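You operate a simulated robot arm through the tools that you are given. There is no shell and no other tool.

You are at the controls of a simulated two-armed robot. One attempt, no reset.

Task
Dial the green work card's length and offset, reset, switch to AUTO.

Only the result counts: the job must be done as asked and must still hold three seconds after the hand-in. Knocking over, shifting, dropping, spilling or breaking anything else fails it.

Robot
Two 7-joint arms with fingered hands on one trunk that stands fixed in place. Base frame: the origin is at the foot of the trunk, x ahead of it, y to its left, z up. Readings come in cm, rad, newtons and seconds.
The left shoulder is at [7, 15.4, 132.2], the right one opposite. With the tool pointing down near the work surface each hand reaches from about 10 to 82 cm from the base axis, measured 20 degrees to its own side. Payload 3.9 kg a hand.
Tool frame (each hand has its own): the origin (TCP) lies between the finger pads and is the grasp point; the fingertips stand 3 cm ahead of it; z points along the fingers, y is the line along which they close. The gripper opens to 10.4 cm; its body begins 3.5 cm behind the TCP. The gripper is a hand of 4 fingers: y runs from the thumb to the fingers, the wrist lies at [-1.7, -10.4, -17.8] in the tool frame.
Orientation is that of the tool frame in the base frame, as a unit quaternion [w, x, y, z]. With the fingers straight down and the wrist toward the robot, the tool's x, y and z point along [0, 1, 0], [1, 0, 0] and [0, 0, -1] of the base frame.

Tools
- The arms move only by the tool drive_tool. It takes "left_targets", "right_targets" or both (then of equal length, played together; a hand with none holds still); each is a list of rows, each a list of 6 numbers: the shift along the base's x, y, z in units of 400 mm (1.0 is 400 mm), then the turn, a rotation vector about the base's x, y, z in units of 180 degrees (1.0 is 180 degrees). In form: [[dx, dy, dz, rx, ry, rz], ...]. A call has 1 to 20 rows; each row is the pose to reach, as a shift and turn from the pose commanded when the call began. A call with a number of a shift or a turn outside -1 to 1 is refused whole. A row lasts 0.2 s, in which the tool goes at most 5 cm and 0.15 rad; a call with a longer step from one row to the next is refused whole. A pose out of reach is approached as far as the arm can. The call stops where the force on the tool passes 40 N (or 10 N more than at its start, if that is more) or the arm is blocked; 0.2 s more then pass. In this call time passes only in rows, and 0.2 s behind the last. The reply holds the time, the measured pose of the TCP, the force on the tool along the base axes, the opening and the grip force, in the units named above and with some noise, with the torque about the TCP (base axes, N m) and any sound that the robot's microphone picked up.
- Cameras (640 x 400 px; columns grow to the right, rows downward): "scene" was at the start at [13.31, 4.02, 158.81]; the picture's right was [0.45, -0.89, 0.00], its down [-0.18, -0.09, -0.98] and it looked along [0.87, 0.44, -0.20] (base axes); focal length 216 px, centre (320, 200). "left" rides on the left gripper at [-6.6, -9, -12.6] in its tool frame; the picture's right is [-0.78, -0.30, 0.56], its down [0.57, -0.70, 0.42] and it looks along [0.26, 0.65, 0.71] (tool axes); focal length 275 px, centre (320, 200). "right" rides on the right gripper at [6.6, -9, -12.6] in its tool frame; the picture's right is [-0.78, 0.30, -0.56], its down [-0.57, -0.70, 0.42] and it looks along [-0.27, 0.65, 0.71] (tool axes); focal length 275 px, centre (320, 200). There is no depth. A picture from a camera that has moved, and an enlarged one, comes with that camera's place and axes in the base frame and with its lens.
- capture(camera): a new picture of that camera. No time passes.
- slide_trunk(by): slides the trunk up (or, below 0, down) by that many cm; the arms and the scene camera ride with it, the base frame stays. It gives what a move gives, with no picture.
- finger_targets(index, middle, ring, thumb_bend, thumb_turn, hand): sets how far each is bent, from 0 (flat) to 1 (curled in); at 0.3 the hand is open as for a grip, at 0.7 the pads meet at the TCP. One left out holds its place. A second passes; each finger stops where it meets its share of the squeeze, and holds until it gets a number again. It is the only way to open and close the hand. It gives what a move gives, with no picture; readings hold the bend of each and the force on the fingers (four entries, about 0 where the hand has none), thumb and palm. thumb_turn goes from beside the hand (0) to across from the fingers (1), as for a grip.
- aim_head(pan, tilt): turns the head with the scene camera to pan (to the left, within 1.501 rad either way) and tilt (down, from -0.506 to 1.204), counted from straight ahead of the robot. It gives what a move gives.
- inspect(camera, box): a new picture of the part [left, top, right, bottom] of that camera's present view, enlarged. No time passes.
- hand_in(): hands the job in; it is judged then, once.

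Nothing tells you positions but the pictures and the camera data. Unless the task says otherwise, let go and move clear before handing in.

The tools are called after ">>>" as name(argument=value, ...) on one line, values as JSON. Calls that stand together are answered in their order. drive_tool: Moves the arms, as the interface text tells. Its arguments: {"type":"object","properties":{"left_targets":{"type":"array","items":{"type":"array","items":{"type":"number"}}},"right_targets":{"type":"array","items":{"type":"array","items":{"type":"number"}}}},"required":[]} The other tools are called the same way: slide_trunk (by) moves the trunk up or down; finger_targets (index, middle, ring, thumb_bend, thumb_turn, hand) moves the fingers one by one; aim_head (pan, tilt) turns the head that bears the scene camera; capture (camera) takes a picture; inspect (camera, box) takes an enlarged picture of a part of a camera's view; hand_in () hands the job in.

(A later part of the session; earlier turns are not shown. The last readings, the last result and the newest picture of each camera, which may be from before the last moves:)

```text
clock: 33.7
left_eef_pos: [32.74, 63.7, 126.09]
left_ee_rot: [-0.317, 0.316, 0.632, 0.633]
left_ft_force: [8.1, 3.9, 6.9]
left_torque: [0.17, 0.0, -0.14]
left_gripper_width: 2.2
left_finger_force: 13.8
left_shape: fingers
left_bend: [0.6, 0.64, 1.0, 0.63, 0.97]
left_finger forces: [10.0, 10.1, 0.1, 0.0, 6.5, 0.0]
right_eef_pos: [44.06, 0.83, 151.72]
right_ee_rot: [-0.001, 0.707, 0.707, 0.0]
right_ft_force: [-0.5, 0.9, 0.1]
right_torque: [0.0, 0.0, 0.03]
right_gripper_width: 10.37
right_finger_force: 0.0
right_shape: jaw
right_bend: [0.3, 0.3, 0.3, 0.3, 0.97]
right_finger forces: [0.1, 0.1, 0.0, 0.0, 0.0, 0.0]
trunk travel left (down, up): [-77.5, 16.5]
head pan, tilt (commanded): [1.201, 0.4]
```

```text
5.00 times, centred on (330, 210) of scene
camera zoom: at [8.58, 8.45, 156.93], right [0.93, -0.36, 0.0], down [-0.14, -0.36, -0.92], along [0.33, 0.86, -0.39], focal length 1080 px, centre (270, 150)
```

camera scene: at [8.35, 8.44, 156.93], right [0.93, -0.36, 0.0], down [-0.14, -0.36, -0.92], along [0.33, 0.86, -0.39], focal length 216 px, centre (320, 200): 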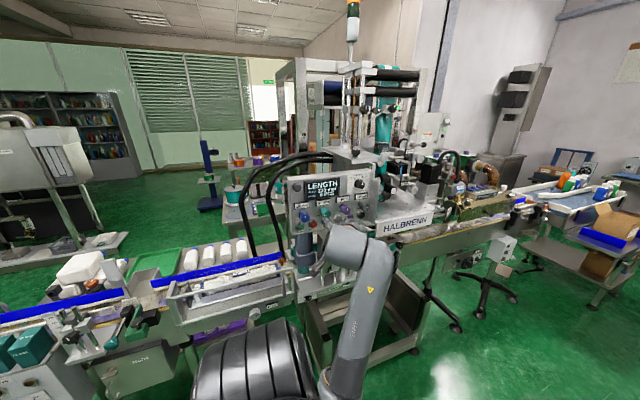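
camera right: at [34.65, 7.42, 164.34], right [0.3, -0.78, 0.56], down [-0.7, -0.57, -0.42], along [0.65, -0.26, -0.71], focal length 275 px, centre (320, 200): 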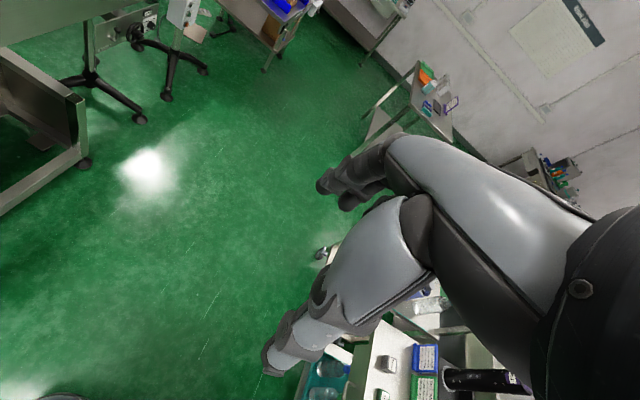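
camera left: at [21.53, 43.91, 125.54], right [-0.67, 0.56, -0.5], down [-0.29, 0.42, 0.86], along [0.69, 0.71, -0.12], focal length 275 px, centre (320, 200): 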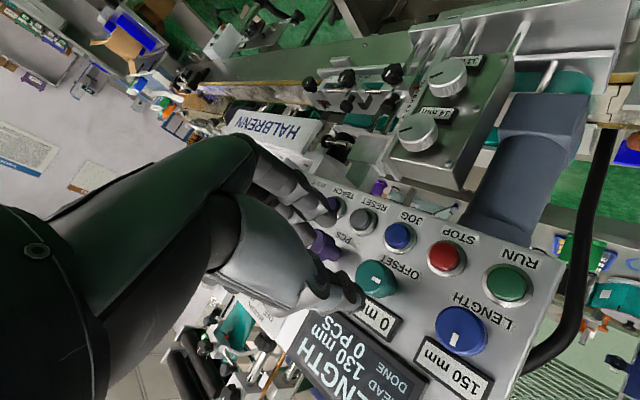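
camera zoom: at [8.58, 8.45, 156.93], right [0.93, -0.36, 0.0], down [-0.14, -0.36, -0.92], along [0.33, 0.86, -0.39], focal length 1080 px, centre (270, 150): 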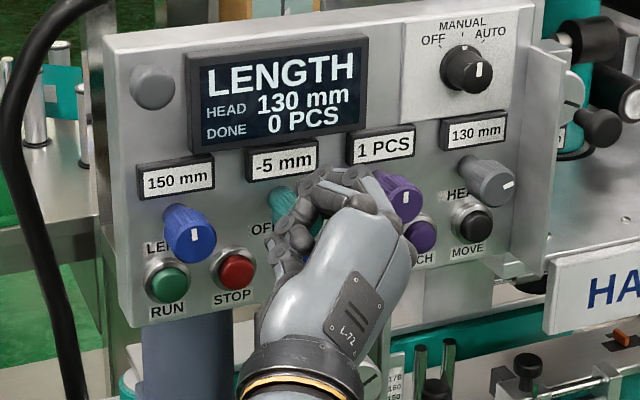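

Reads -5 mm. I'll nudge ~4° further to sit nearer the centre of that step, then recheck.

>>> drive_tool(left_targets=[[0, 0, 0, 0, -0.02, 0]])

>>> inspect(camera="scene", box=[275, 170, 385, 250])

>>> inspect(camera="left", box=[220, 150, 460, 360])

```text
clock: 34.1
left_eef_pos: [32.76, 63.84, 126.02]
left_ee_rot: [-0.298, 0.295, 0.641, 0.643]
left_ft_force: [8.3, 4.1, 7.7]
left_torque: [0.18, 0.03, -0.13]
left_gripper_width: 2.22
left_finger_force: 13.1
left_shape: fingers
left_bend: [0.6, 0.64, 1.0, 0.63, 0.97]
left_finger forces: [10.0, 10.3, 0.0, 0.0, 6.4, 0.0]
right_eef_pos: [44.05, 0.92, 151.73]
right_ee_rot: [-0.001, 0.707, 0.708, -0.002]
right_ft_force: [0.2, 0.6, 0.6]
right_torque: [0.0, 0.02, -0.02]
right_gripper_width: 10.37
right_finger_force: 0.0
right_shape: jaw
right_bend: [0.3, 0.3, 0.3, 0.3, 0.97]
right_finger forces: [0.1, 0.0, 0.0, 0.0, 0.0, 0.0]
trunk travel left (down, up): [-77.5, 16.5]
head pan, tilt (commanded): [1.201, 0.4]
```

```text
5.00 times, centred on (330, 210) of scene
camera zoom: at [8.6, 8.45, 156.92], right [0.93, -0.36, 0.0], down [-0.14, -0.36, -0.92], along [0.33, 0.86, -0.39], focal length 1080 px, centre (270, 150)
```

zoom: 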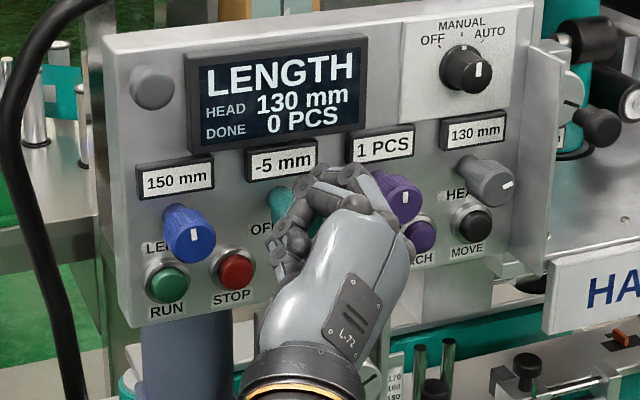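

```text
1.90 times, centred on (340, 255) of left
camera zoom: at [30.18, 51.11, 115.29], right [0.28, 0.56, -0.78], down [-0.91, 0.42, -0.02], along [0.32, 0.71, 0.62], focal length 524 px, centre (282, 95)
```

zoom: 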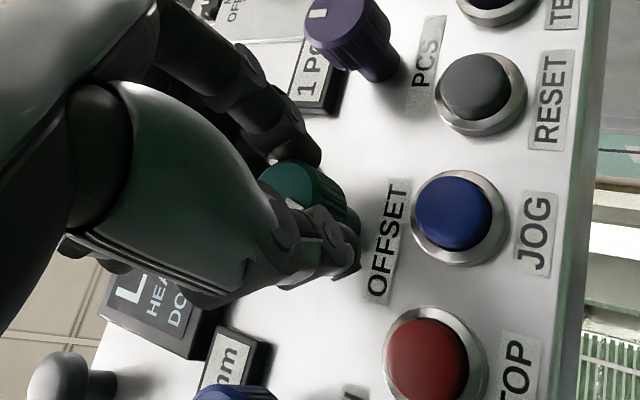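

-5 mm confirmed. Releasing gently and backing out.

>>> finger_targets(hand="left", index=0.52, middle=0.54, thumb_bend=0.53)

>>> drive_tool(left_targets=[[0, -0.03, 0, 0, 0, 0], [0, -0.07, 0, 0, 0, 0], [0, -0.12, 0, 0, 0, 0], [0, -0.17, 0, 0, 0, 0], [0, -0.2, 0, 0, 0, 0], [0, -0.2, 0, 0, 0, 0]])

>>> inspect(camera="scene", box=[275, 170, 385, 250])

>>> capture(camera="left")

```text
clock: 35.1
left_eef_pos: [32.62, 63.78, 126.17]
left_ee_rot: [-0.295, 0.296, 0.642, 0.643]
left_ft_force: [0.5, 0.5, 0.2]
left_torque: [-0.01, -0.02, 0.02]
left_gripper_width: 4.69
left_finger_force: 0.1
left_shape: fingers
left_bend: [0.52, 0.54, 1.0, 0.53, 0.97]
left_finger forces: [0.0, 0.0, 0.0, 0.1, 0.0, 0.1]
right_eef_pos: [43.77, 0.72, 151.93]
right_ee_rot: [0.0, 0.707, 0.707, -0.001]
right_ft_force: [-0.5, 0.6, 0.4]
right_torque: [0.03, -0.01, 0.0]
right_gripper_width: 10.39
right_finger_force: 0.1
right_shape: jaw
right_bend: [0.3, 0.3, 0.3, 0.3, 0.97]
right_finger forces: [0.0, 0.0, 0.0, 0.1, 0.0, 0.0]
trunk travel left (down, up): [-77.5, 16.5]
head pan, tilt (commanded): [1.201, 0.4]
```

```text
clock: 36.0
left_eef_pos: [31.72, 59.5, 131.87]
left_ee_rot: [-0.316, 0.266, 0.601, 0.684]
left_ft_force: [0.6, -0.3, 0.2]
left_torque: [0.0, 0.01, 0.0]
left_gripper_width: 4.7
left_finger_force: 0.2
left_shape: fingers
left_bend: [0.52, 0.54, 1.0, 0.53, 0.97]
left_finger forces: [0.1, 0.0, 0.1, 0.0, 0.0, 0.0]
left hand out of reach, approached as far as the arm can: row 4
right_eef_pos: [43.78, 0.8, 151.77]
right_ee_rot: [0.0, 0.707, 0.707, 0.0]
right_ft_force: [0.6, 0.0, -0.7]
right_torque: [-0.02, -0.04, 0.01]
right_gripper_width: 10.37
right_finger_force: 0.1
right_shape: jaw
right_bend: [0.3, 0.3, 0.3, 0.3, 0.97]
right_finger forces: [0.0, 0.0, 0.0, 0.0, 0.0, 0.1]
trunk travel left (down, up): [-77.5, 16.5]
head pan, tilt (commanded): [1.201, 0.4]
stopped in row 4 (left hand): the arm was blocked; the commanded pose is now the measured one
```

```text
5.00 times, centred on (330, 210) of scene
camera zoom: at [8.28, 8.43, 156.94], right [0.93, -0.36, 0.0], down [-0.14, -0.36, -0.92], along [0.33, 0.86, -0.39], focal length 1080 px, centre (270, 150)
```

zoom: 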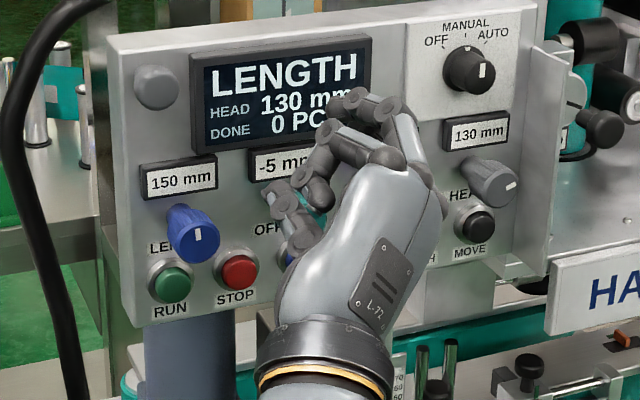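

```text
taken
camera left: at [29.5, 48.39, 119.47], right [0.28, 0.66, -0.7], down [-0.91, 0.41, 0.03], along [0.3, 0.63, 0.72], focal length 275 px, centre (320, 200)
```

left: 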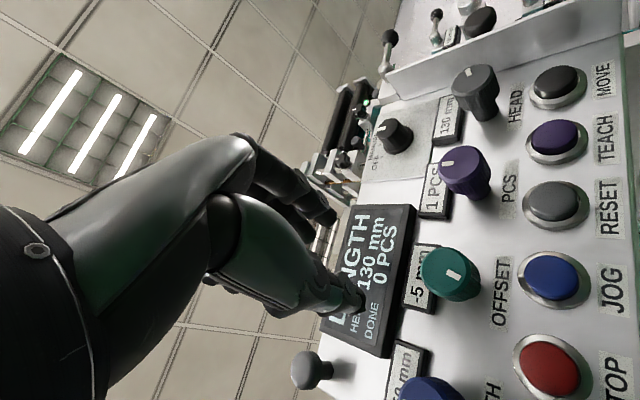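

Both dials read right (150, -5). The arm hit a reach limit while backing out and drifted up a little without touching anything. I'll roll back to the wrist-low orientation while moving right and away from the panel.

>>> drive_tool(left_targets=[[0.03, 0.0, -0.01, -0.005, -0.034, -0.003], [0.06, 0.0, -0.03, -0.01, -0.068, -0.006], [0.08, -0.01, -0.05, -0.015, -0.101, -0.009], [0.1, -0.02, -0.07, -0.019, -0.135, -0.012], [0.11, -0.04, -0.09, -0.024, -0.169, -0.0145], [0.12, -0.06, -0.11, -0.029, -0.203, -0.0175], [0.13, -0.08, -0.13, -0.034, -0.237, -0.0205], [0.13, -0.1, -0.147, -0.0386, -0.2703, -0.0233], [0.13, -0.11, -0.147, -0.0386, -0.2703, -0.0233]])

>>> capture(camera="scene")

>>> capture(camera="left")

```text
clock: 36.7
left_eef_pos: [32.1, 60.65, 136.56]
left_ee_rot: [-0.273, 0.171, 0.592, 0.739]
left_ft_force: [-0.8, -0.3, -0.1]
left_torque: [0.0, -0.02, 0.0]
left_gripper_width: 4.71
left_finger_force: 0.1
left_shape: fingers
left_bend: [0.52, 0.54, 1.0, 0.53, 0.97]
left_finger forces: [0.0, 0.0, 0.0, 0.0, 0.0, 0.0]
left hand out of reach, approached as far as the arm can: row 3
right_eef_pos: [43.9, 0.76, 151.58]
right_ee_rot: [0.0, 0.707, 0.707, -0.001]
right_ft_force: [-0.3, 0.0, -0.3]
right_torque: [0.02, -0.04, 0.04]
right_gripper_width: 10.36
right_finger_force: 0.1
right_shape: jaw
right_bend: [0.3, 0.3, 0.3, 0.3, 0.97]
right_finger forces: [0.0, 0.0, 0.1, 0.1, 0.0, 0.1]
trunk travel left (down, up): [-77.5, 16.5]
head pan, tilt (commanded): [1.201, 0.4]
stopped in row 3 (left hand): the arm was blocked; the commanded pose is now the measured one
```

```text
taken
camera scene: at [8.45, 8.41, 156.93], right [0.93, -0.36, 0.0], down [-0.14, -0.36, -0.92], along [0.33, 0.86, -0.39], focal length 216 px, centre (320, 200)
```

scene: 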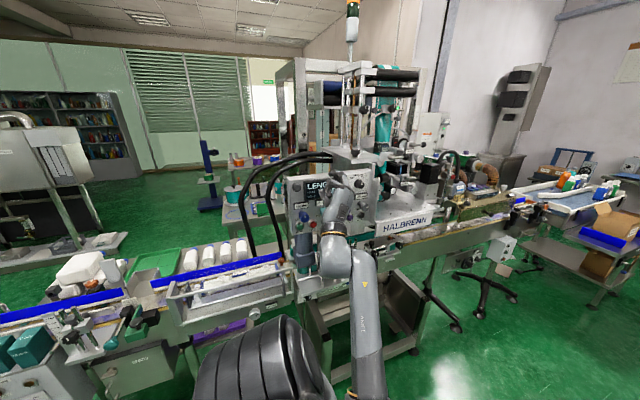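

```text
taken
camera left: at [32.71, 51.17, 122.79], right [0.4, 0.74, -0.54], down [-0.91, 0.4, -0.12], along [0.13, 0.54, 0.83], focal length 275 px, centre (320, 200)
```

left: 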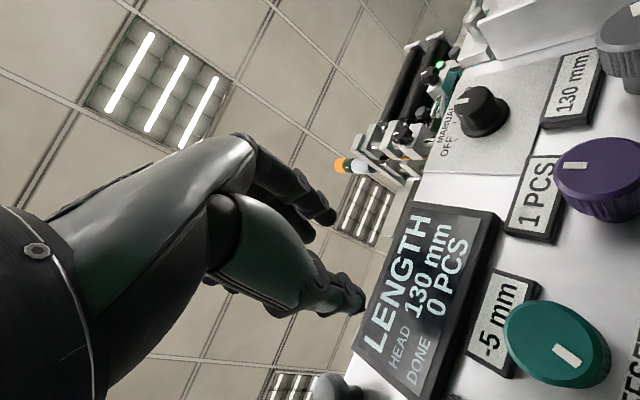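

The arm's current elbow posture can't roll back to wrist-low. It worked well near θ≈120° (wrist up-left), so I'll roll back there, square the hand to the panel, and use that orientation for RESET and the mode switch.

>>> drive_tool(left_targets=[[0.0, 0.0, 0.0, -0.0072, 0.0428, 0.0036], [0.0, 0.0, 0.0, -0.0144, 0.0857, 0.0071], [0.0, 0.0, -0.01, -0.0215, 0.1285, 0.0107], [0.005, -0.005, -0.03, -0.0287, 0.1714, 0.0143], [0.01, -0.01, -0.05, -0.0359, 0.2142, 0.0178], [0.015, -0.015, -0.075, -0.0431, 0.2571, 0.0214], [0.02, -0.02, -0.1, -0.0503, 0.2999, 0.0249], [0.025, -0.03, -0.125, -0.0575, 0.3428, 0.0285], [0.03, -0.04, -0.15, -0.0646, 0.3856, 0.0321], [0.035, -0.05, -0.17, -0.0718, 0.4285, 0.0356], [0.035, -0.06, -0.19, -0.079, 0.4713, 0.0392]])

>>> capture(camera="scene")

>>> capture(camera="left")

```text
clock: 39.1
left_eef_pos: [33.58, 58.39, 128.82]
left_ee_rot: [0.62, -0.62, -0.34, -0.34]
left_ft_force: [-0.1, 0.6, 0.1]
left_torque: [-0.02, 0.02, 0.03]
left_gripper_width: 4.72
left_finger_force: 0.0
left_shape: fingers
left_bend: [0.52, 0.54, 1.0, 0.53, 0.97]
left_finger forces: [0.0, 0.0, 0.0, 0.0, 0.0, 0.0]
right_eef_pos: [43.87, 0.79, 151.74]
right_ee_rot: [0.0, 0.707, 0.707, -0.001]
right_ft_force: [-0.1, -0.3, 0.2]
right_torque: [0.02, -0.02, -0.01]
right_gripper_width: 10.36
right_finger_force: 0.0
right_shape: jaw
right_bend: [0.3, 0.3, 0.3, 0.3, 0.97]
right_finger forces: [0.0, 0.0, 0.1, 0.0, 0.0, 0.0]
trunk travel left (down, up): [-77.5, 16.5]
head pan, tilt (commanded): [1.201, 0.4]
```

```text
taken
camera scene: at [8.39, 8.49, 156.92], right [0.93, -0.36, 0.0], down [-0.14, -0.36, -0.92], along [0.33, 0.86, -0.39], focal length 216 px, centre (320, 200)
```

scene: 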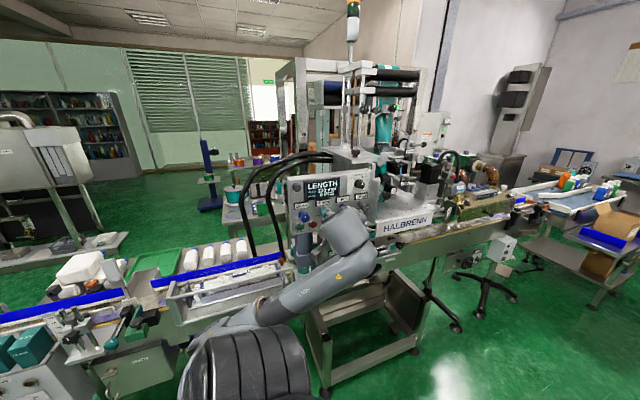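

```text
taken
camera left: at [22.3, 45.71, 128.09], right [-0.67, 0.56, -0.5], down [-0.29, 0.42, 0.86], along [0.69, 0.71, -0.12], focal length 275 px, centre (320, 200)
```

left: 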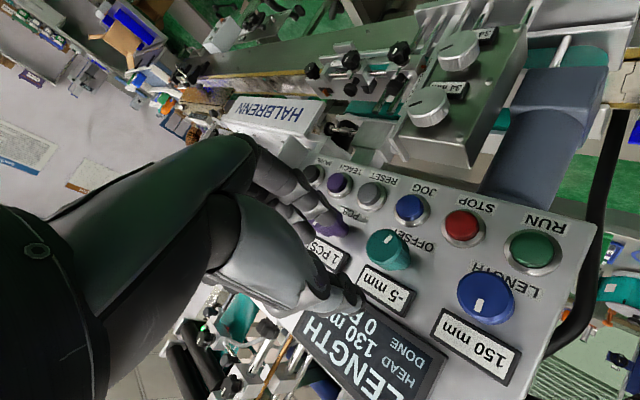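

The hand is squared up again with the elbow back on the left; dials still read 150 / -5 / 1 PCS. I'll roll toward wrist-low in stages while moving toward the RESET button's column (x≈38), well clear of the panel.

>>> drive_tool(left_targets=[[0.01, -0.02, -0.01, 0, -0.04, 0], [0.02, -0.04, -0.02, 0, -0.08, 0], [0.03, -0.06, -0.03, 0, -0.12, 0], [0.04, -0.08, -0.04, 0, -0.16, 0], [0.05, -0.08, -0.05, 0, -0.2, 0], [0.06, -0.08, -0.06, 0, -0.24, 0]])

>>> capture(camera="scene")

```text
clock: 40.5
left_eef_pos: [36.09, 55.08, 126.51]
left_ee_rot: [-0.45, 0.45, 0.545, 0.546]
left_ft_force: [0.4, 0.1, 0.3]
left_torque: [-0.02, -0.02, 0.05]
left_gripper_width: 4.72
left_finger_force: 0.0
left_shape: fingers
left_bend: [0.52, 0.54, 1.0, 0.53, 0.97]
left_finger forces: [0.1, 0.1, 0.0, 0.1, 0.0, 0.1]
right_eef_pos: [43.88, 0.73, 151.67]
right_ee_rot: [0.0, 0.707, 0.707, 0.0]
right_ft_force: [0.3, 1.7, -1.0]
right_torque: [0.05, -0.01, 0.03]
right_gripper_width: 10.35
right_finger_force: 0.2
right_shape: jaw
right_bend: [0.3, 0.3, 0.3, 0.3, 0.97]
right_finger forces: [0.0, 0.1, 0.1, 0.0, 0.1, 0.1]
trunk travel left (down, up): [-77.5, 16.5]
head pan, tilt (commanded): [1.201, 0.4]
```

```text
taken
camera scene: at [8.45, 8.37, 156.93], right [0.93, -0.36, 0.0], down [-0.14, -0.36, -0.92], along [0.33, 0.86, -0.39], focal length 216 px, centre (320, 200)
```

scene: 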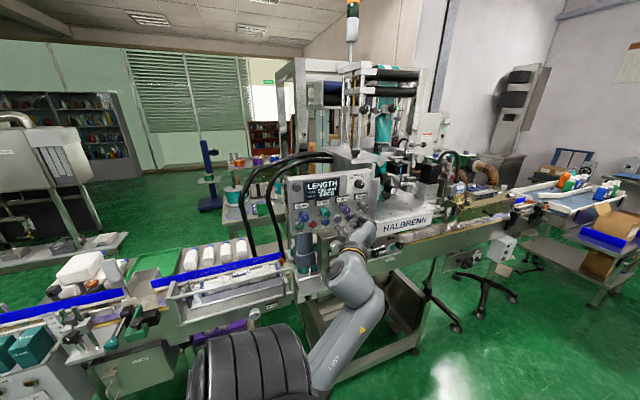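

>>> drive_tool(left_targets=[[0.005, -0.01, -0.01, 0, -0.04, 0], [0.01, -0.02, -0.02, 0, -0.08, 0], [0.015, -0.02, -0.03, 0, -0.12, 0], [0.02, -0.02, -0.04, 0, -0.16, 0], [0.02, -0.02, -0.05, 0, -0.2, 0]])

>>> capture(camera="scene")

```text
clock: 41.7
left_eef_pos: [36.57, 54.37, 124.6]
left_ee_rot: [-0.259, 0.258, 0.659, 0.657]
left_ft_force: [-0.3, -0.6, -0.9]
left_torque: [-0.01, 0.01, -0.05]
left_gripper_width: 4.71
left_finger_force: 0.2
left_shape: fingers
left_bend: [0.52, 0.54, 1.0, 0.53, 0.97]
left_finger forces: [0.0, 0.0, 0.0, 0.1, 0.0, 0.0]
right_eef_pos: [43.61, 0.86, 151.76]
right_ee_rot: [0.0, 0.707, 0.707, -0.001]
right_ft_force: [-0.1, 0.0, 0.2]
right_torque: [0.0, -0.02, 0.0]
right_gripper_width: 10.37
right_finger_force: 0.1
right_shape: jaw
right_bend: [0.3, 0.3, 0.3, 0.3, 0.97]
right_finger forces: [0.0, 0.0, 0.0, 0.0, 0.0, 0.0]
trunk travel left (down, up): [-77.5, 16.5]
head pan, tilt (commanded): [1.201, 0.4]
```

```text
taken
camera scene: at [8.19, 8.51, 156.94], right [0.93, -0.36, 0.0], down [-0.14, -0.36, -0.92], along [0.33, 0.86, -0.39], focal length 216 px, centre (320, 200)
```

scene: 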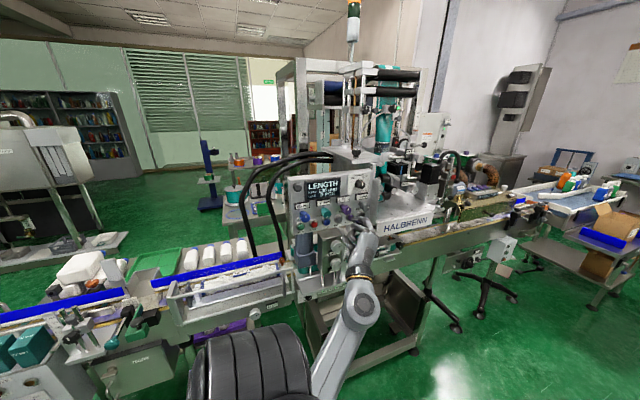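

Reachable and clear at θ≈43°. Now I'll set a pointing posture: index extended, middle, ring and thumb curled.

>>> finger_targets(hand="left", index=0.35, middle=1.0, ring=1.0, thumb_bend=0.9)

>>> inspect(camera="scene", box=[285, 170, 405, 260])

>>> capture(camera="left")

```text
clock: 42.7
left_eef_pos: [36.69, 54.37, 124.53]
left_ee_rot: [-0.259, 0.259, 0.658, 0.658]
left_ft_force: [-0.6, 0.2, 0.1]
left_torque: [0.0, -0.01, 0.02]
left_gripper_width: 2.09
left_finger_force: 0.0
left_shape: fingers
left_bend: [0.35, 1.0, 1.0, 0.9, 0.97]
left_finger forces: [0.0, 0.0, 0.0, 0.0, 0.0, 0.0]
right_eef_pos: [43.74, 0.76, 151.68]
right_ee_rot: [0.0, 0.707, 0.707, 0.0]
right_ft_force: [-0.2, -0.8, -0.7]
right_torque: [0.03, -0.02, 0.0]
right_gripper_width: 10.37
right_finger_force: 0.0
right_shape: jaw
right_bend: [0.3, 0.3, 0.3, 0.3, 0.97]
right_finger forces: [0.0, 0.0, 0.0, 0.1, 0.0, 0.0]
trunk travel left (down, up): [-77.5, 16.5]
head pan, tilt (commanded): [1.201, 0.4]
```

```text
4.44 times, centred on (345, 215) of scene
camera zoom: at [8.36, 8.44, 156.93], right [0.93, -0.36, 0.0], down [-0.14, -0.36, -0.92], along [0.33, 0.86, -0.39], focal length 960 px, centre (209, 133)
```

zoom: 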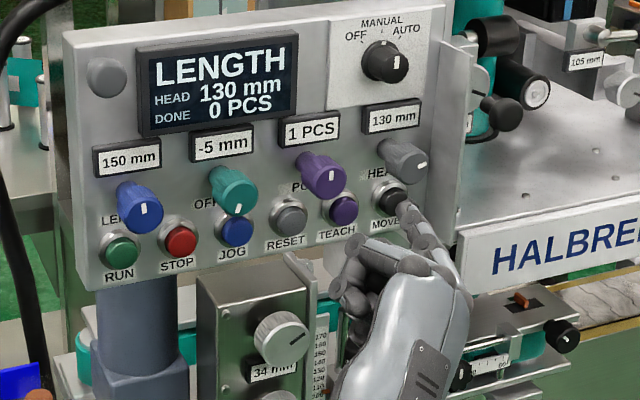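

```text
taken
camera left: at [35.31, 41.71, 113.52], right [0.36, 0.56, -0.75], down [-0.9, 0.42, -0.12], along [0.25, 0.71, 0.65], focal length 275 px, centre (320, 200)
```

left: 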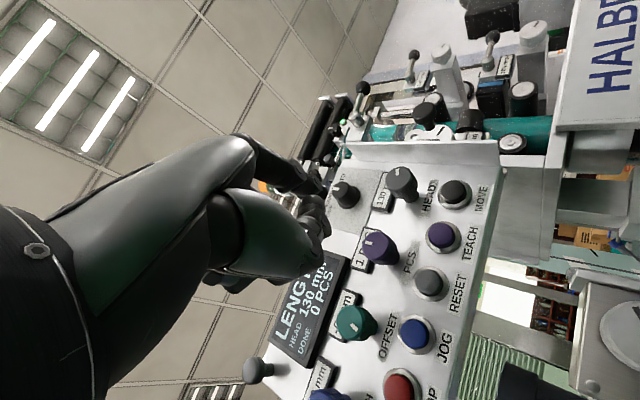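

Index tip sits at about tool (-1.3, 5.4, 2). I'll finish rolling to wrist-low (θ=0) so the curled fingers stay below the dials, and line the index tip up with RESET at about (38.2, 68, 121.8).

>>> drive_tool(left_targets=[[0, 0.01, -0.02, 0, -0.04, 0], [0, 0.02, -0.05, 0, -0.08, 0], [0, 0.03, -0.08, 0, -0.12, 0], [0.003, 0.045, -0.11, 0, -0.16, 0], [0.005, 0.06, -0.15, 0, -0.2, 0], [0.005, 0.075, -0.18, 0, -0.24, 0], [0.005, 0.09, -0.2, 0, -0.24, 0]])

>>> inspect(camera="scene", box=[285, 170, 405, 260])

>>> capture(camera="left")

>>> capture(camera="scene")

```text
clock: 44.3
left_eef_pos: [36.82, 58.07, 116.57]
left_ee_rot: [0.001, -0.002, 0.707, 0.707]
left_ft_force: [-0.7, -0.3, 0.8]
left_torque: [0.0, 0.01, 0.0]
left_gripper_width: 2.1
left_finger_force: 0.0
left_shape: fingers
left_bend: [0.35, 1.0, 1.0, 0.9, 0.97]
left_finger forces: [0.1, 0.1, 0.1, 0.0, 0.1, 0.0]
right_eef_pos: [43.73, 0.88, 151.73]
right_ee_rot: [0.0, 0.707, 0.707, 0.0]
right_ft_force: [0.4, -0.5, 0.2]
right_torque: [0.03, -0.03, -0.01]
right_gripper_width: 10.37
right_finger_force: 0.0
right_shape: jaw
right_bend: [0.3, 0.3, 0.3, 0.3, 0.97]
right_finger forces: [0.1, 0.0, 0.1, 0.0, 0.0, 0.1]
trunk travel left (down, up): [-77.5, 16.5]
head pan, tilt (commanded): [1.201, 0.4]
```

```text
4.44 times, centred on (345, 215) of scene
camera zoom: at [8.33, 8.5, 156.93], right [0.93, -0.36, 0.0], down [-0.14, -0.36, -0.92], along [0.33, 0.86, -0.39], focal length 960 px, centre (209, 133)
```

zoom: 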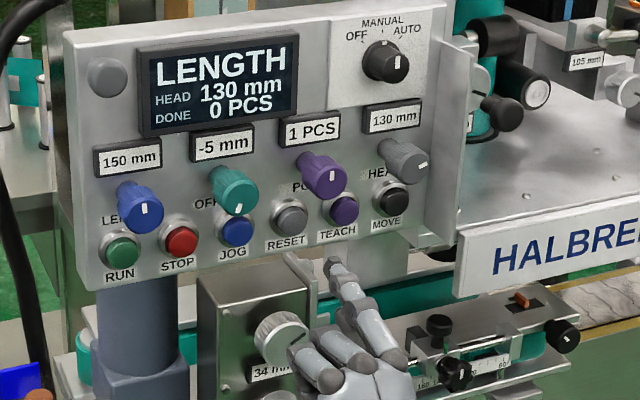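

```text
taken
camera left: at [43.33, 45.4, 107.64], right [0.78, 0.56, -0.29], down [-0.57, 0.42, -0.7], along [-0.27, 0.71, 0.65], focal length 275 px, centre (320, 200)
```

left: 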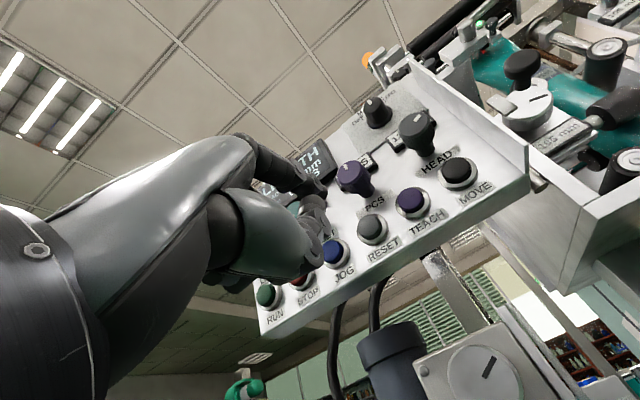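

```text
taken
camera scene: at [8.33, 8.5, 156.93], right [0.93, -0.36, 0.0], down [-0.14, -0.36, -0.92], along [0.33, 0.86, -0.39], focal length 216 px, centre (320, 200)
```

scene: 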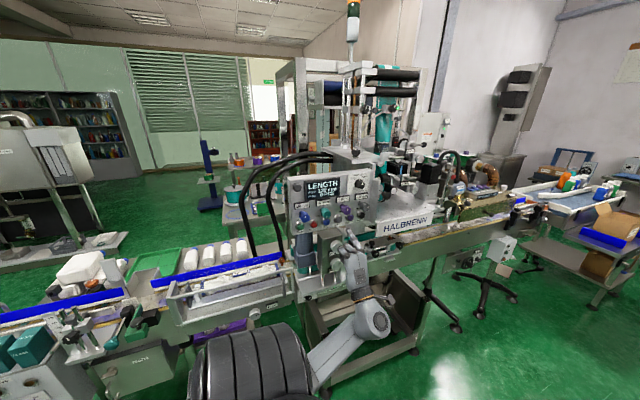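

The index tip is about (37.7, 60.1, 122.1), needing roughly +0.5 cm in x and -0.5 cm in z for RESET. I'll approach to ~1.5 cm from the button.

>>> drive_tool(left_targets=[[0.006, 0.03, -0.006, 0, 0, 0], [0.012, 0.06, -0.013, 0, 0, 0], [0.012, 0.1, -0.013, 0, 0, 0], [0.012, 0.13, -0.013, 0, 0, 0], [0.012, 0.155, -0.013, 0, 0, 0]])

>>> inspect(camera="scene", box=[300, 185, 380, 245])

>>> inspect(camera="left", box=[220, 110, 460, 320])

```text
clock: 45.5
left_eef_pos: [37.35, 64.22, 115.95]
left_ee_rot: [0.002, -0.002, 0.708, 0.707]
left_ft_force: [-0.8, -0.1, 0.1]
left_torque: [0.02, 0.01, 0.0]
left_gripper_width: 2.09
left_finger_force: 0.0
left_shape: fingers
left_bend: [0.35, 1.0, 1.0, 0.9, 0.97]
left_finger forces: [0.1, 0.0, 0.0, 0.0, 0.1, 0.1]
right_eef_pos: [43.76, 0.77, 151.7]
right_ee_rot: [0.0, 0.707, 0.707, 0.0]
right_ft_force: [0.2, 0.1, -0.5]
right_torque: [0.0, 0.04, 0.01]
right_gripper_width: 10.38
right_finger_force: 0.0
right_shape: jaw
right_bend: [0.3, 0.3, 0.3, 0.3, 0.97]
right_finger forces: [0.1, 0.0, 0.0, 0.1, 0.1, 0.1]
trunk travel left (down, up): [-77.5, 16.5]
head pan, tilt (commanded): [1.201, 0.4]
```

```text
6.67 times, centred on (340, 215) of scene
camera zoom: at [8.36, 8.5, 156.93], right [0.93, -0.36, 0.0], down [-0.14, -0.36, -0.92], along [0.33, 0.86, -0.39], focal length 1441 px, centre (187, 100)
```

zoom: 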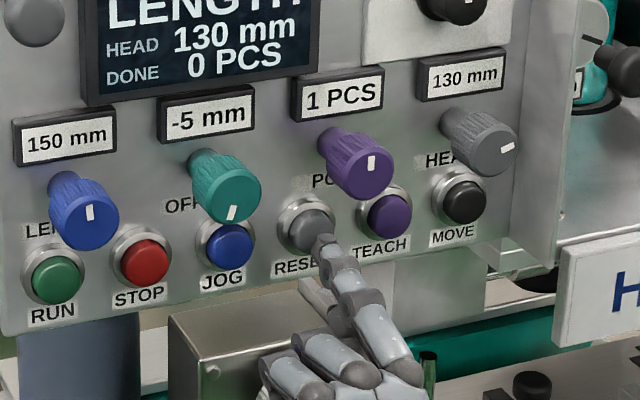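

```text
1.90 times, centred on (340, 215) of left
camera zoom: at [43.9, 51.57, 107.12], right [0.78, 0.56, -0.29], down [-0.57, 0.42, -0.7], along [-0.27, 0.71, 0.65], focal length 524 px, centre (282, 171)
```

zoom: 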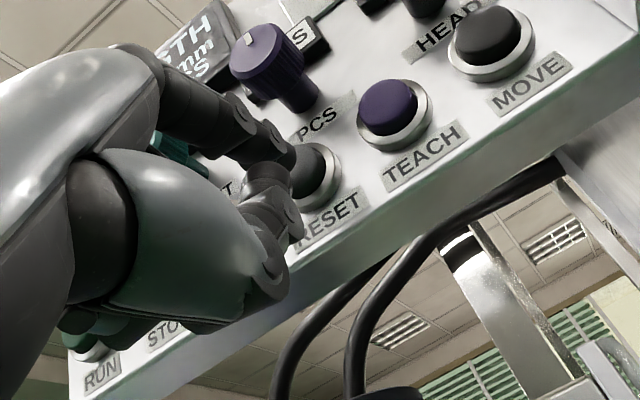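

Both views agree the tip is lined up with RESET. I'll press in slowly.

>>> drive_tool(left_targets=[[0, 0.02, 0, 0, 0, 0], [0, 0.035, 0, 0, 0, 0], [0, 0.045, 0, 0, 0, 0], [0, 0.052, 0, 0, 0, 0]])

>>> inspect(camera="scene", box=[300, 185, 380, 245])

>>> inspect(camera="left", box=[220, 110, 460, 320])

```text
clock: 46.5
left_eef_pos: [37.3, 65.78, 116.26]
left_ee_rot: [0.002, 0.0, 0.706, 0.708]
left_ft_force: [-2.8, -21.3, -7.0]
left_torque: [1.0, -0.07, -0.26]
left_gripper_width: 2.08
left_finger_force: 10.0
left_shape: fingers
left_bend: [0.35, 1.0, 1.0, 0.9, 0.97]
left_finger forces: [21.5, 0.0, 0.1, 0.1, 0.0, 0.0]
right_eef_pos: [43.84, 0.19, 151.78]
right_ee_rot: [-0.001, 0.707, 0.707, 0.001]
right_ft_force: [-0.3, -0.2, 0.6]
right_torque: [0.0, 0.01, 0.0]
right_gripper_width: 10.34
right_finger_force: 0.0
right_shape: jaw
right_bend: [0.3, 0.3, 0.3, 0.3, 0.97]
right_finger forces: [0.1, 0.0, 0.0, 0.0, 0.0, 0.0]
trunk travel left (down, up): [-77.5, 16.5]
head pan, tilt (commanded): [1.201, 0.4]
heard: click
```

```text
6.67 times, centred on (340, 215) of scene
camera zoom: at [8.34, 7.86, 156.95], right [0.93, -0.36, 0.0], down [-0.14, -0.36, -0.92], along [0.33, 0.86, -0.39], focal length 1441 px, centre (187, 100)
```

zoom: 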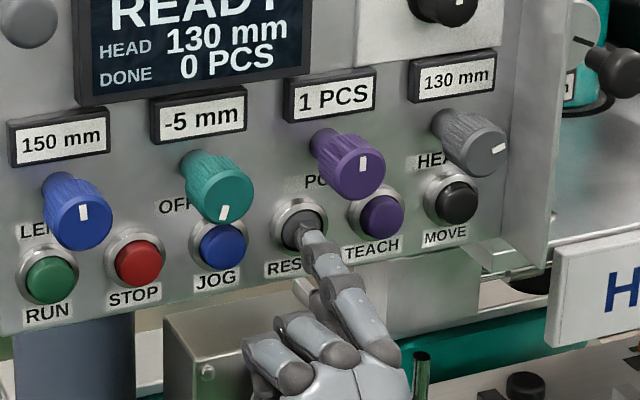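

```text
1.90 times, centred on (340, 215) of left
camera zoom: at [43.9, 53.04, 107.2], right [0.78, 0.56, -0.29], down [-0.57, 0.43, -0.7], along [-0.26, 0.71, 0.65], focal length 524 px, centre (282, 171)
```

zoom: 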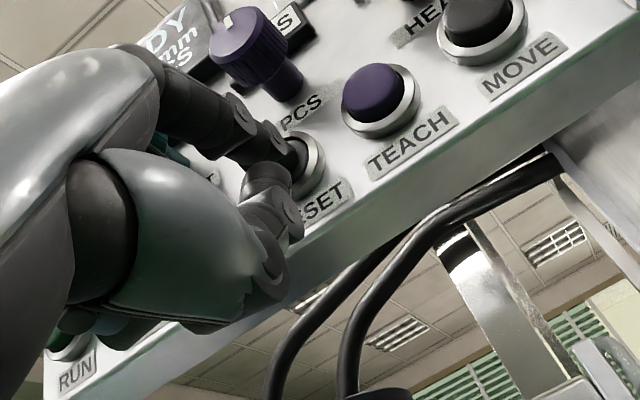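

A click, and the display changed from LENGTH to READY. Backing the finger straight off.

>>> drive_tool(left_targets=[[0, -0.02, 0, 0, 0, 0], [0, -0.05, 0, 0, 0, 0], [0, -0.09, 0, 0, 0, 0], [0, -0.14, 0, 0, 0, 0], [0, -0.19, 0, 0, 0, 0], [0, -0.22, 0, 0, 0, 0]])

>>> inspect(camera="scene", box=[285, 165, 405, 255])

>>> capture(camera="left")

```text
clock: 47.9
left_eef_pos: [37.35, 57.37, 115.89]
left_ee_rot: [0.002, 0.0, 0.708, 0.707]
left_ft_force: [-0.2, 0.2, -0.6]
left_torque: [-0.02, -0.01, -0.02]
left_gripper_width: 2.13
left_finger_force: 0.1
left_shape: fingers
left_bend: [0.35, 1.0, 1.0, 0.9, 0.97]
left_finger forces: [0.0, 0.0, 0.0, 0.1, 0.0, 0.0]
right_eef_pos: [43.72, 0.64, 151.72]
right_ee_rot: [0.0, 0.707, 0.708, -0.001]
right_ft_force: [-0.2, 0.8, -0.5]
right_torque: [0.0, -0.01, 0.01]
right_gripper_width: 10.36
right_finger_force: 0.2
right_shape: jaw
right_bend: [0.3, 0.3, 0.3, 0.3, 0.97]
right_finger forces: [0.0, 0.0, 0.1, 0.0, 0.1, 0.0]
trunk travel left (down, up): [-77.5, 16.5]
head pan, tilt (commanded): [1.201, 0.4]
```

```text
4.44 times, centred on (345, 210) of scene
camera zoom: at [8.34, 8.36, 156.94], right [0.93, -0.36, 0.0], down [-0.14, -0.36, -0.92], along [0.33, 0.86, -0.39], focal length 960 px, centre (209, 156)
```

zoom: 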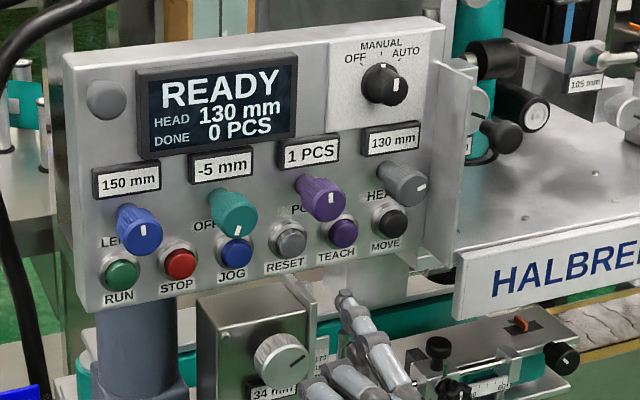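

```text
taken
camera left: at [43.91, 44.67, 106.96], right [0.78, 0.56, -0.29], down [-0.57, 0.42, -0.7], along [-0.27, 0.71, 0.65], focal length 275 px, centre (320, 200)
```

left: 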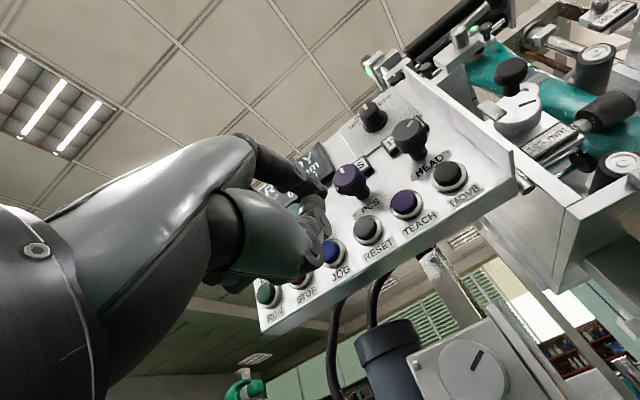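

The panel shows READY, 150 mm, -5 mm. Now the mode switch, near (45.4, 66.9, 133.8): I'll move up in front of it, staying back from the panel.

>>> drive_tool(left_targets=[[0.02, 0, 0.06, 0, 0, 0], [0.05, 0, 0.13, 0, 0, 0], [0.08, 0, 0.2, 0, 0, 0], [0.11, 0, 0.27, 0, 0, 0], [0.14, 0, 0.34, 0, 0, 0], [0.17, 0, 0.4, 0, 0, 0], [0.201, 0, 0.4475, 0, 0, 0], [0.201, 0, 0.4475, 0, 0, 0]])

>>> finger_targets(hand="left", index=0.5, middle=0.52, ring=1.0, thumb_bend=0.52)

>>> inspect(camera="scene", box=[300, 155, 420, 245])

>>> capture(camera="left")

```text
clock: 49.7
left_eef_pos: [45.22, 57.46, 133.91]
left_ee_rot: [0.002, 0.0, 0.708, 0.707]
left_ft_force: [0.0, -0.3, -0.8]
left_torque: [-0.04, -0.01, 0.0]
left_gripper_width: 2.12
left_finger_force: 0.1
left_shape: fingers
left_bend: [0.35, 1.0, 1.0, 0.9, 0.97]
left_finger forces: [0.0, 0.0, 0.0, 0.0, 0.0, 0.1]
right_eef_pos: [43.68, 0.78, 151.74]
right_ee_rot: [0.0, 0.707, 0.707, 0.0]
right_ft_force: [0.9, 0.6, -1.0]
right_torque: [0.01, 0.0, -0.01]
right_gripper_width: 10.34
right_finger_force: 0.1
right_shape: jaw
right_bend: [0.3, 0.3, 0.3, 0.3, 0.97]
right_finger forces: [0.0, 0.0, 0.0, 0.0, 0.1, 0.0]
trunk travel left (down, up): [-77.5, 16.5]
head pan, tilt (commanded): [1.201, 0.4]
```

```text
clock: 50.7
left_eef_pos: [45.11, 57.37, 133.87]
left_ee_rot: [0.001, -0.002, 0.708, 0.706]
left_ft_force: [0.1, 0.0, 0.9]
left_torque: [-0.01, 0.05, 0.0]
left_gripper_width: 5.13
left_finger_force: 0.0
left_shape: fingers
left_bend: [0.5, 0.52, 1.0, 0.52, 0.97]
left_finger forces: [0.0, 0.0, 0.0, 0.0, 0.0, 0.0]
right_eef_pos: [43.8, 0.79, 151.77]
right_ee_rot: [-0.001, 0.707, 0.707, 0.0]
right_ft_force: [-0.9, 0.5, -0.1]
right_torque: [-0.01, 0.01, -0.02]
right_gripper_width: 10.35
right_finger_force: 0.0
right_shape: jaw
right_bend: [0.3, 0.3, 0.3, 0.3, 0.97]
right_finger forces: [0.0, 0.0, 0.0, 0.0, 0.0, 0.0]
trunk travel left (down, up): [-77.5, 16.5]
head pan, tilt (commanded): [1.201, 0.4]
```

```text
4.44 times, centred on (360, 200) of scene
camera zoom: at [8.36, 8.45, 156.93], right [0.93, -0.36, 0.0], down [-0.14, -0.36, -0.92], along [0.33, 0.86, -0.39], focal length 960 px, centre (142, 200)
```

zoom: 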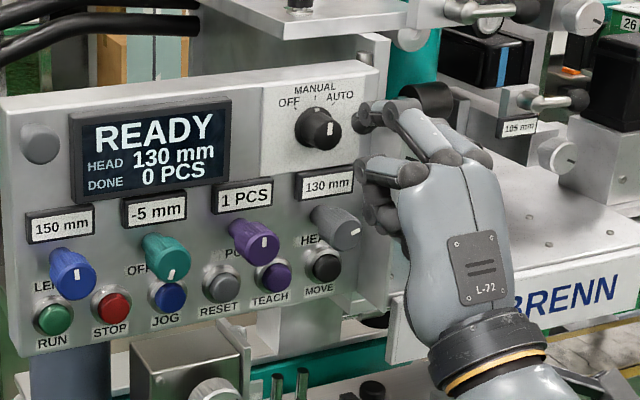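

```text
taken
camera left: at [51.79, 44.79, 124.95], right [0.78, 0.56, -0.29], down [-0.57, 0.42, -0.7], along [-0.27, 0.71, 0.65], focal length 275 px, centre (320, 200)
```

left: 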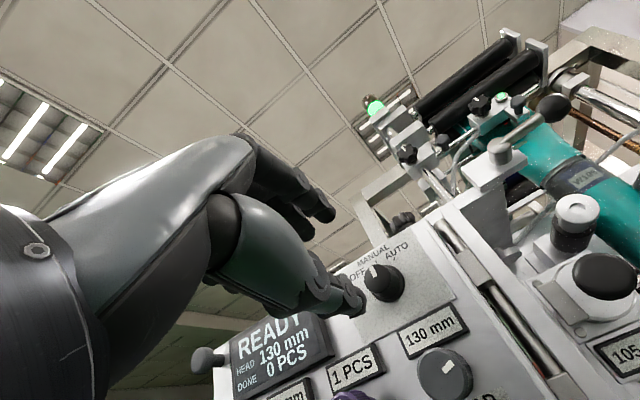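

>>> inspect(camera="left", box=[280, 200, 480, 370])

>>> inspect(camera="scene", box=[340, 165, 390, 205])

```text
2.35 times, centred on (380, 285) of left
camera zoom: at [51.79, 44.79, 124.95], right [0.78, 0.56, -0.29], down [-0.57, 0.42, -0.7], along [-0.27, 0.71, 0.65], focal length 648 px, centre (179, 0)
```

zoom: 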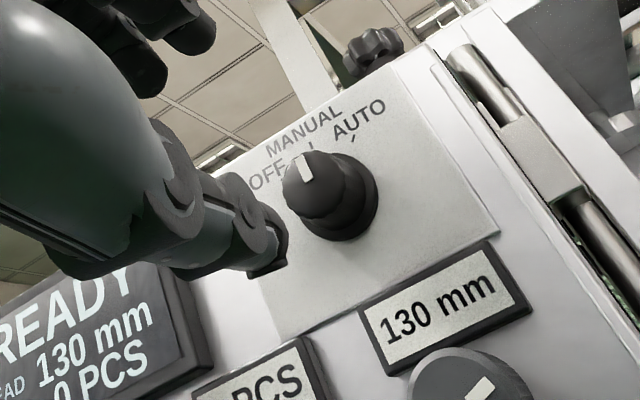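

```text
10.00 times, centred on (365, 185) of scene
camera zoom: at [8.36, 8.45, 156.93], right [0.93, -0.36, 0.0], down [-0.14, -0.36, -0.92], along [0.33, 0.86, -0.39], focal length 2161 px, centre (-130, 350)
```

zoom: 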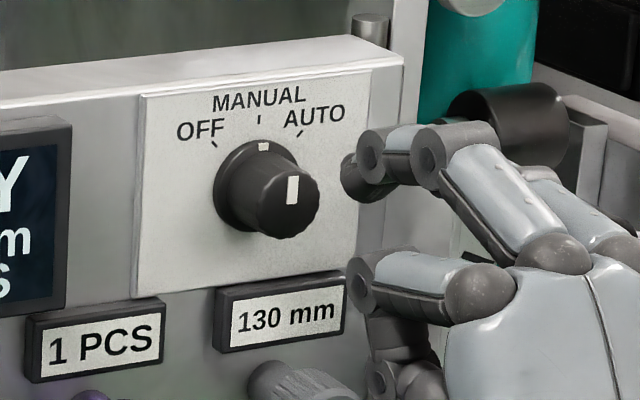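

The mode knob is short (~2 cm proud of the plate). I'll centre on about (45.6, 133.8) and approach until the tips are just short of it, then check.

>>> drive_tool(left_targets=[[0.011, 0.04, -0.002, 0, 0, 0], [0.011, 0.08, -0.002, 0, 0, 0], [0.011, 0.12, -0.002, 0, 0, 0], [0.011, 0.15, -0.002, 0, 0, 0]])

>>> inspect(camera="scene", box=[340, 160, 390, 200])

>>> inspect(camera="left", box=[240, 180, 440, 350])

```text
clock: 51.7
left_eef_pos: [45.64, 63.53, 133.7]
left_ee_rot: [0.002, 0.0, 0.708, 0.706]
left_ft_force: [-0.2, 0.2, -0.3]
left_torque: [0.03, -0.02, 0.02]
left_gripper_width: 5.09
left_finger_force: 0.0
left_shape: fingers
left_bend: [0.5, 0.52, 1.0, 0.52, 0.97]
left_finger forces: [0.0, 0.1, 0.0, 0.1, 0.0, 0.0]
right_eef_pos: [43.83, 0.77, 151.91]
right_ee_rot: [0.001, 0.707, 0.707, 0.0]
right_ft_force: [1.0, 0.1, -0.1]
right_torque: [-0.02, -0.01, 0.0]
right_gripper_width: 10.36
right_finger_force: 0.1
right_shape: jaw
right_bend: [0.3, 0.3, 0.3, 0.3, 0.97]
right_finger forces: [0.1, 0.0, 0.1, 0.0, 0.0, 0.0]
trunk travel left (down, up): [-77.5, 16.5]
head pan, tilt (commanded): [1.201, 0.4]
```

```text
10.00 times, centred on (365, 180) of scene
camera zoom: at [8.36, 8.51, 156.93], right [0.93, -0.36, 0.0], down [-0.14, -0.36, -0.92], along [0.33, 0.86, -0.39], focal length 2161 px, centre (-130, 400)
```

zoom: 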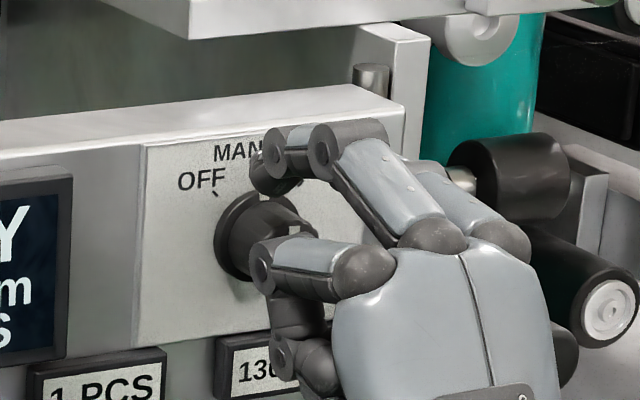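

```text
2.35 times, centred on (340, 265) of left
camera zoom: at [52.25, 50.87, 124.83], right [0.78, 0.56, -0.3], down [-0.57, 0.42, -0.7], along [-0.27, 0.72, 0.65], focal length 648 px, centre (273, 47)
```

zoom: 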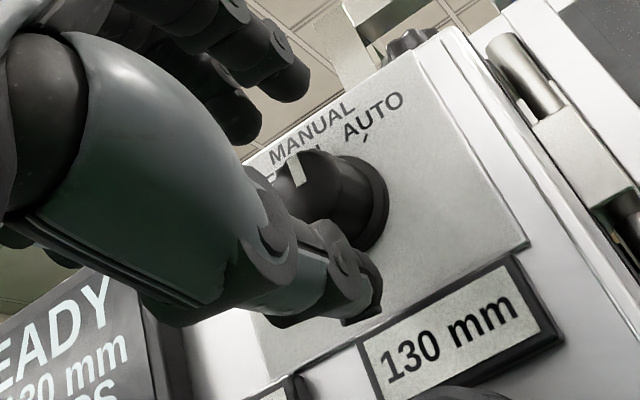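

The switch sits between thumb and fingers. Advancing ~1.8 cm more so the tips overlap the knob.

>>> drive_tool(left_targets=[[0.002, 0.015, 0.001, 0, 0, 0], [0.002, 0.03, 0.002, 0, 0, 0], [0.002, 0.045, 0.002, 0, 0, 0]])

>>> inspect(camera="scene", box=[340, 160, 390, 200])

>>> inspect(camera="left", box=[240, 180, 440, 350])

```text
clock: 52.5
left_eef_pos: [45.82, 65.13, 133.9]
left_ee_rot: [0.0, -0.002, 0.707, 0.707]
left_ft_force: [0.4, 0.1, -1.0]
left_torque: [-0.01, 0.0, -0.01]
left_gripper_width: 5.13
left_finger_force: 0.0
left_shape: fingers
left_bend: [0.5, 0.52, 1.0, 0.52, 0.97]
left_finger forces: [0.0, 0.0, 0.0, 0.0, 0.1, 0.0]
right_eef_pos: [43.84, 0.78, 151.69]
right_ee_rot: [0.0, 0.707, 0.707, 0.0]
right_ft_force: [-0.4, -0.2, 0.0]
right_torque: [-0.01, 0.02, -0.01]
right_gripper_width: 10.37
right_finger_force: 0.1
right_shape: jaw
right_bend: [0.3, 0.3, 0.3, 0.3, 0.97]
right_finger forces: [0.0, 0.1, 0.0, 0.1, 0.0, 0.1]
trunk travel left (down, up): [-77.5, 16.5]
head pan, tilt (commanded): [1.201, 0.4]
```

```text
10.00 times, centred on (365, 180) of scene
camera zoom: at [8.34, 8.37, 156.94], right [0.93, -0.36, 0.0], down [-0.14, -0.36, -0.92], along [0.33, 0.86, -0.39], focal length 2161 px, centre (-130, 400)
```

zoom: 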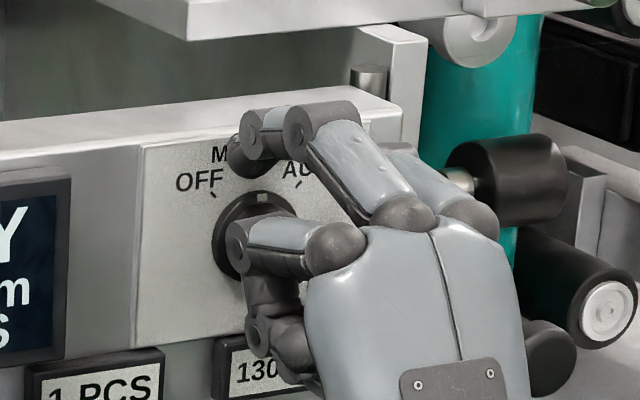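

```text
2.35 times, centred on (340, 265) of left
camera zoom: at [52.4, 52.47, 124.99], right [0.78, 0.56, -0.29], down [-0.57, 0.42, -0.7], along [-0.27, 0.71, 0.65], focal length 648 px, centre (273, 47)
```

zoom: 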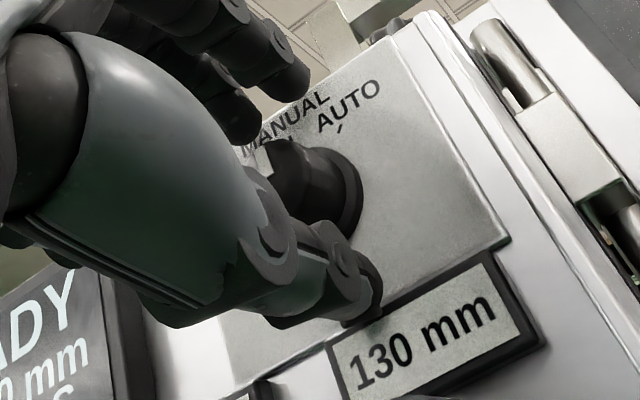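

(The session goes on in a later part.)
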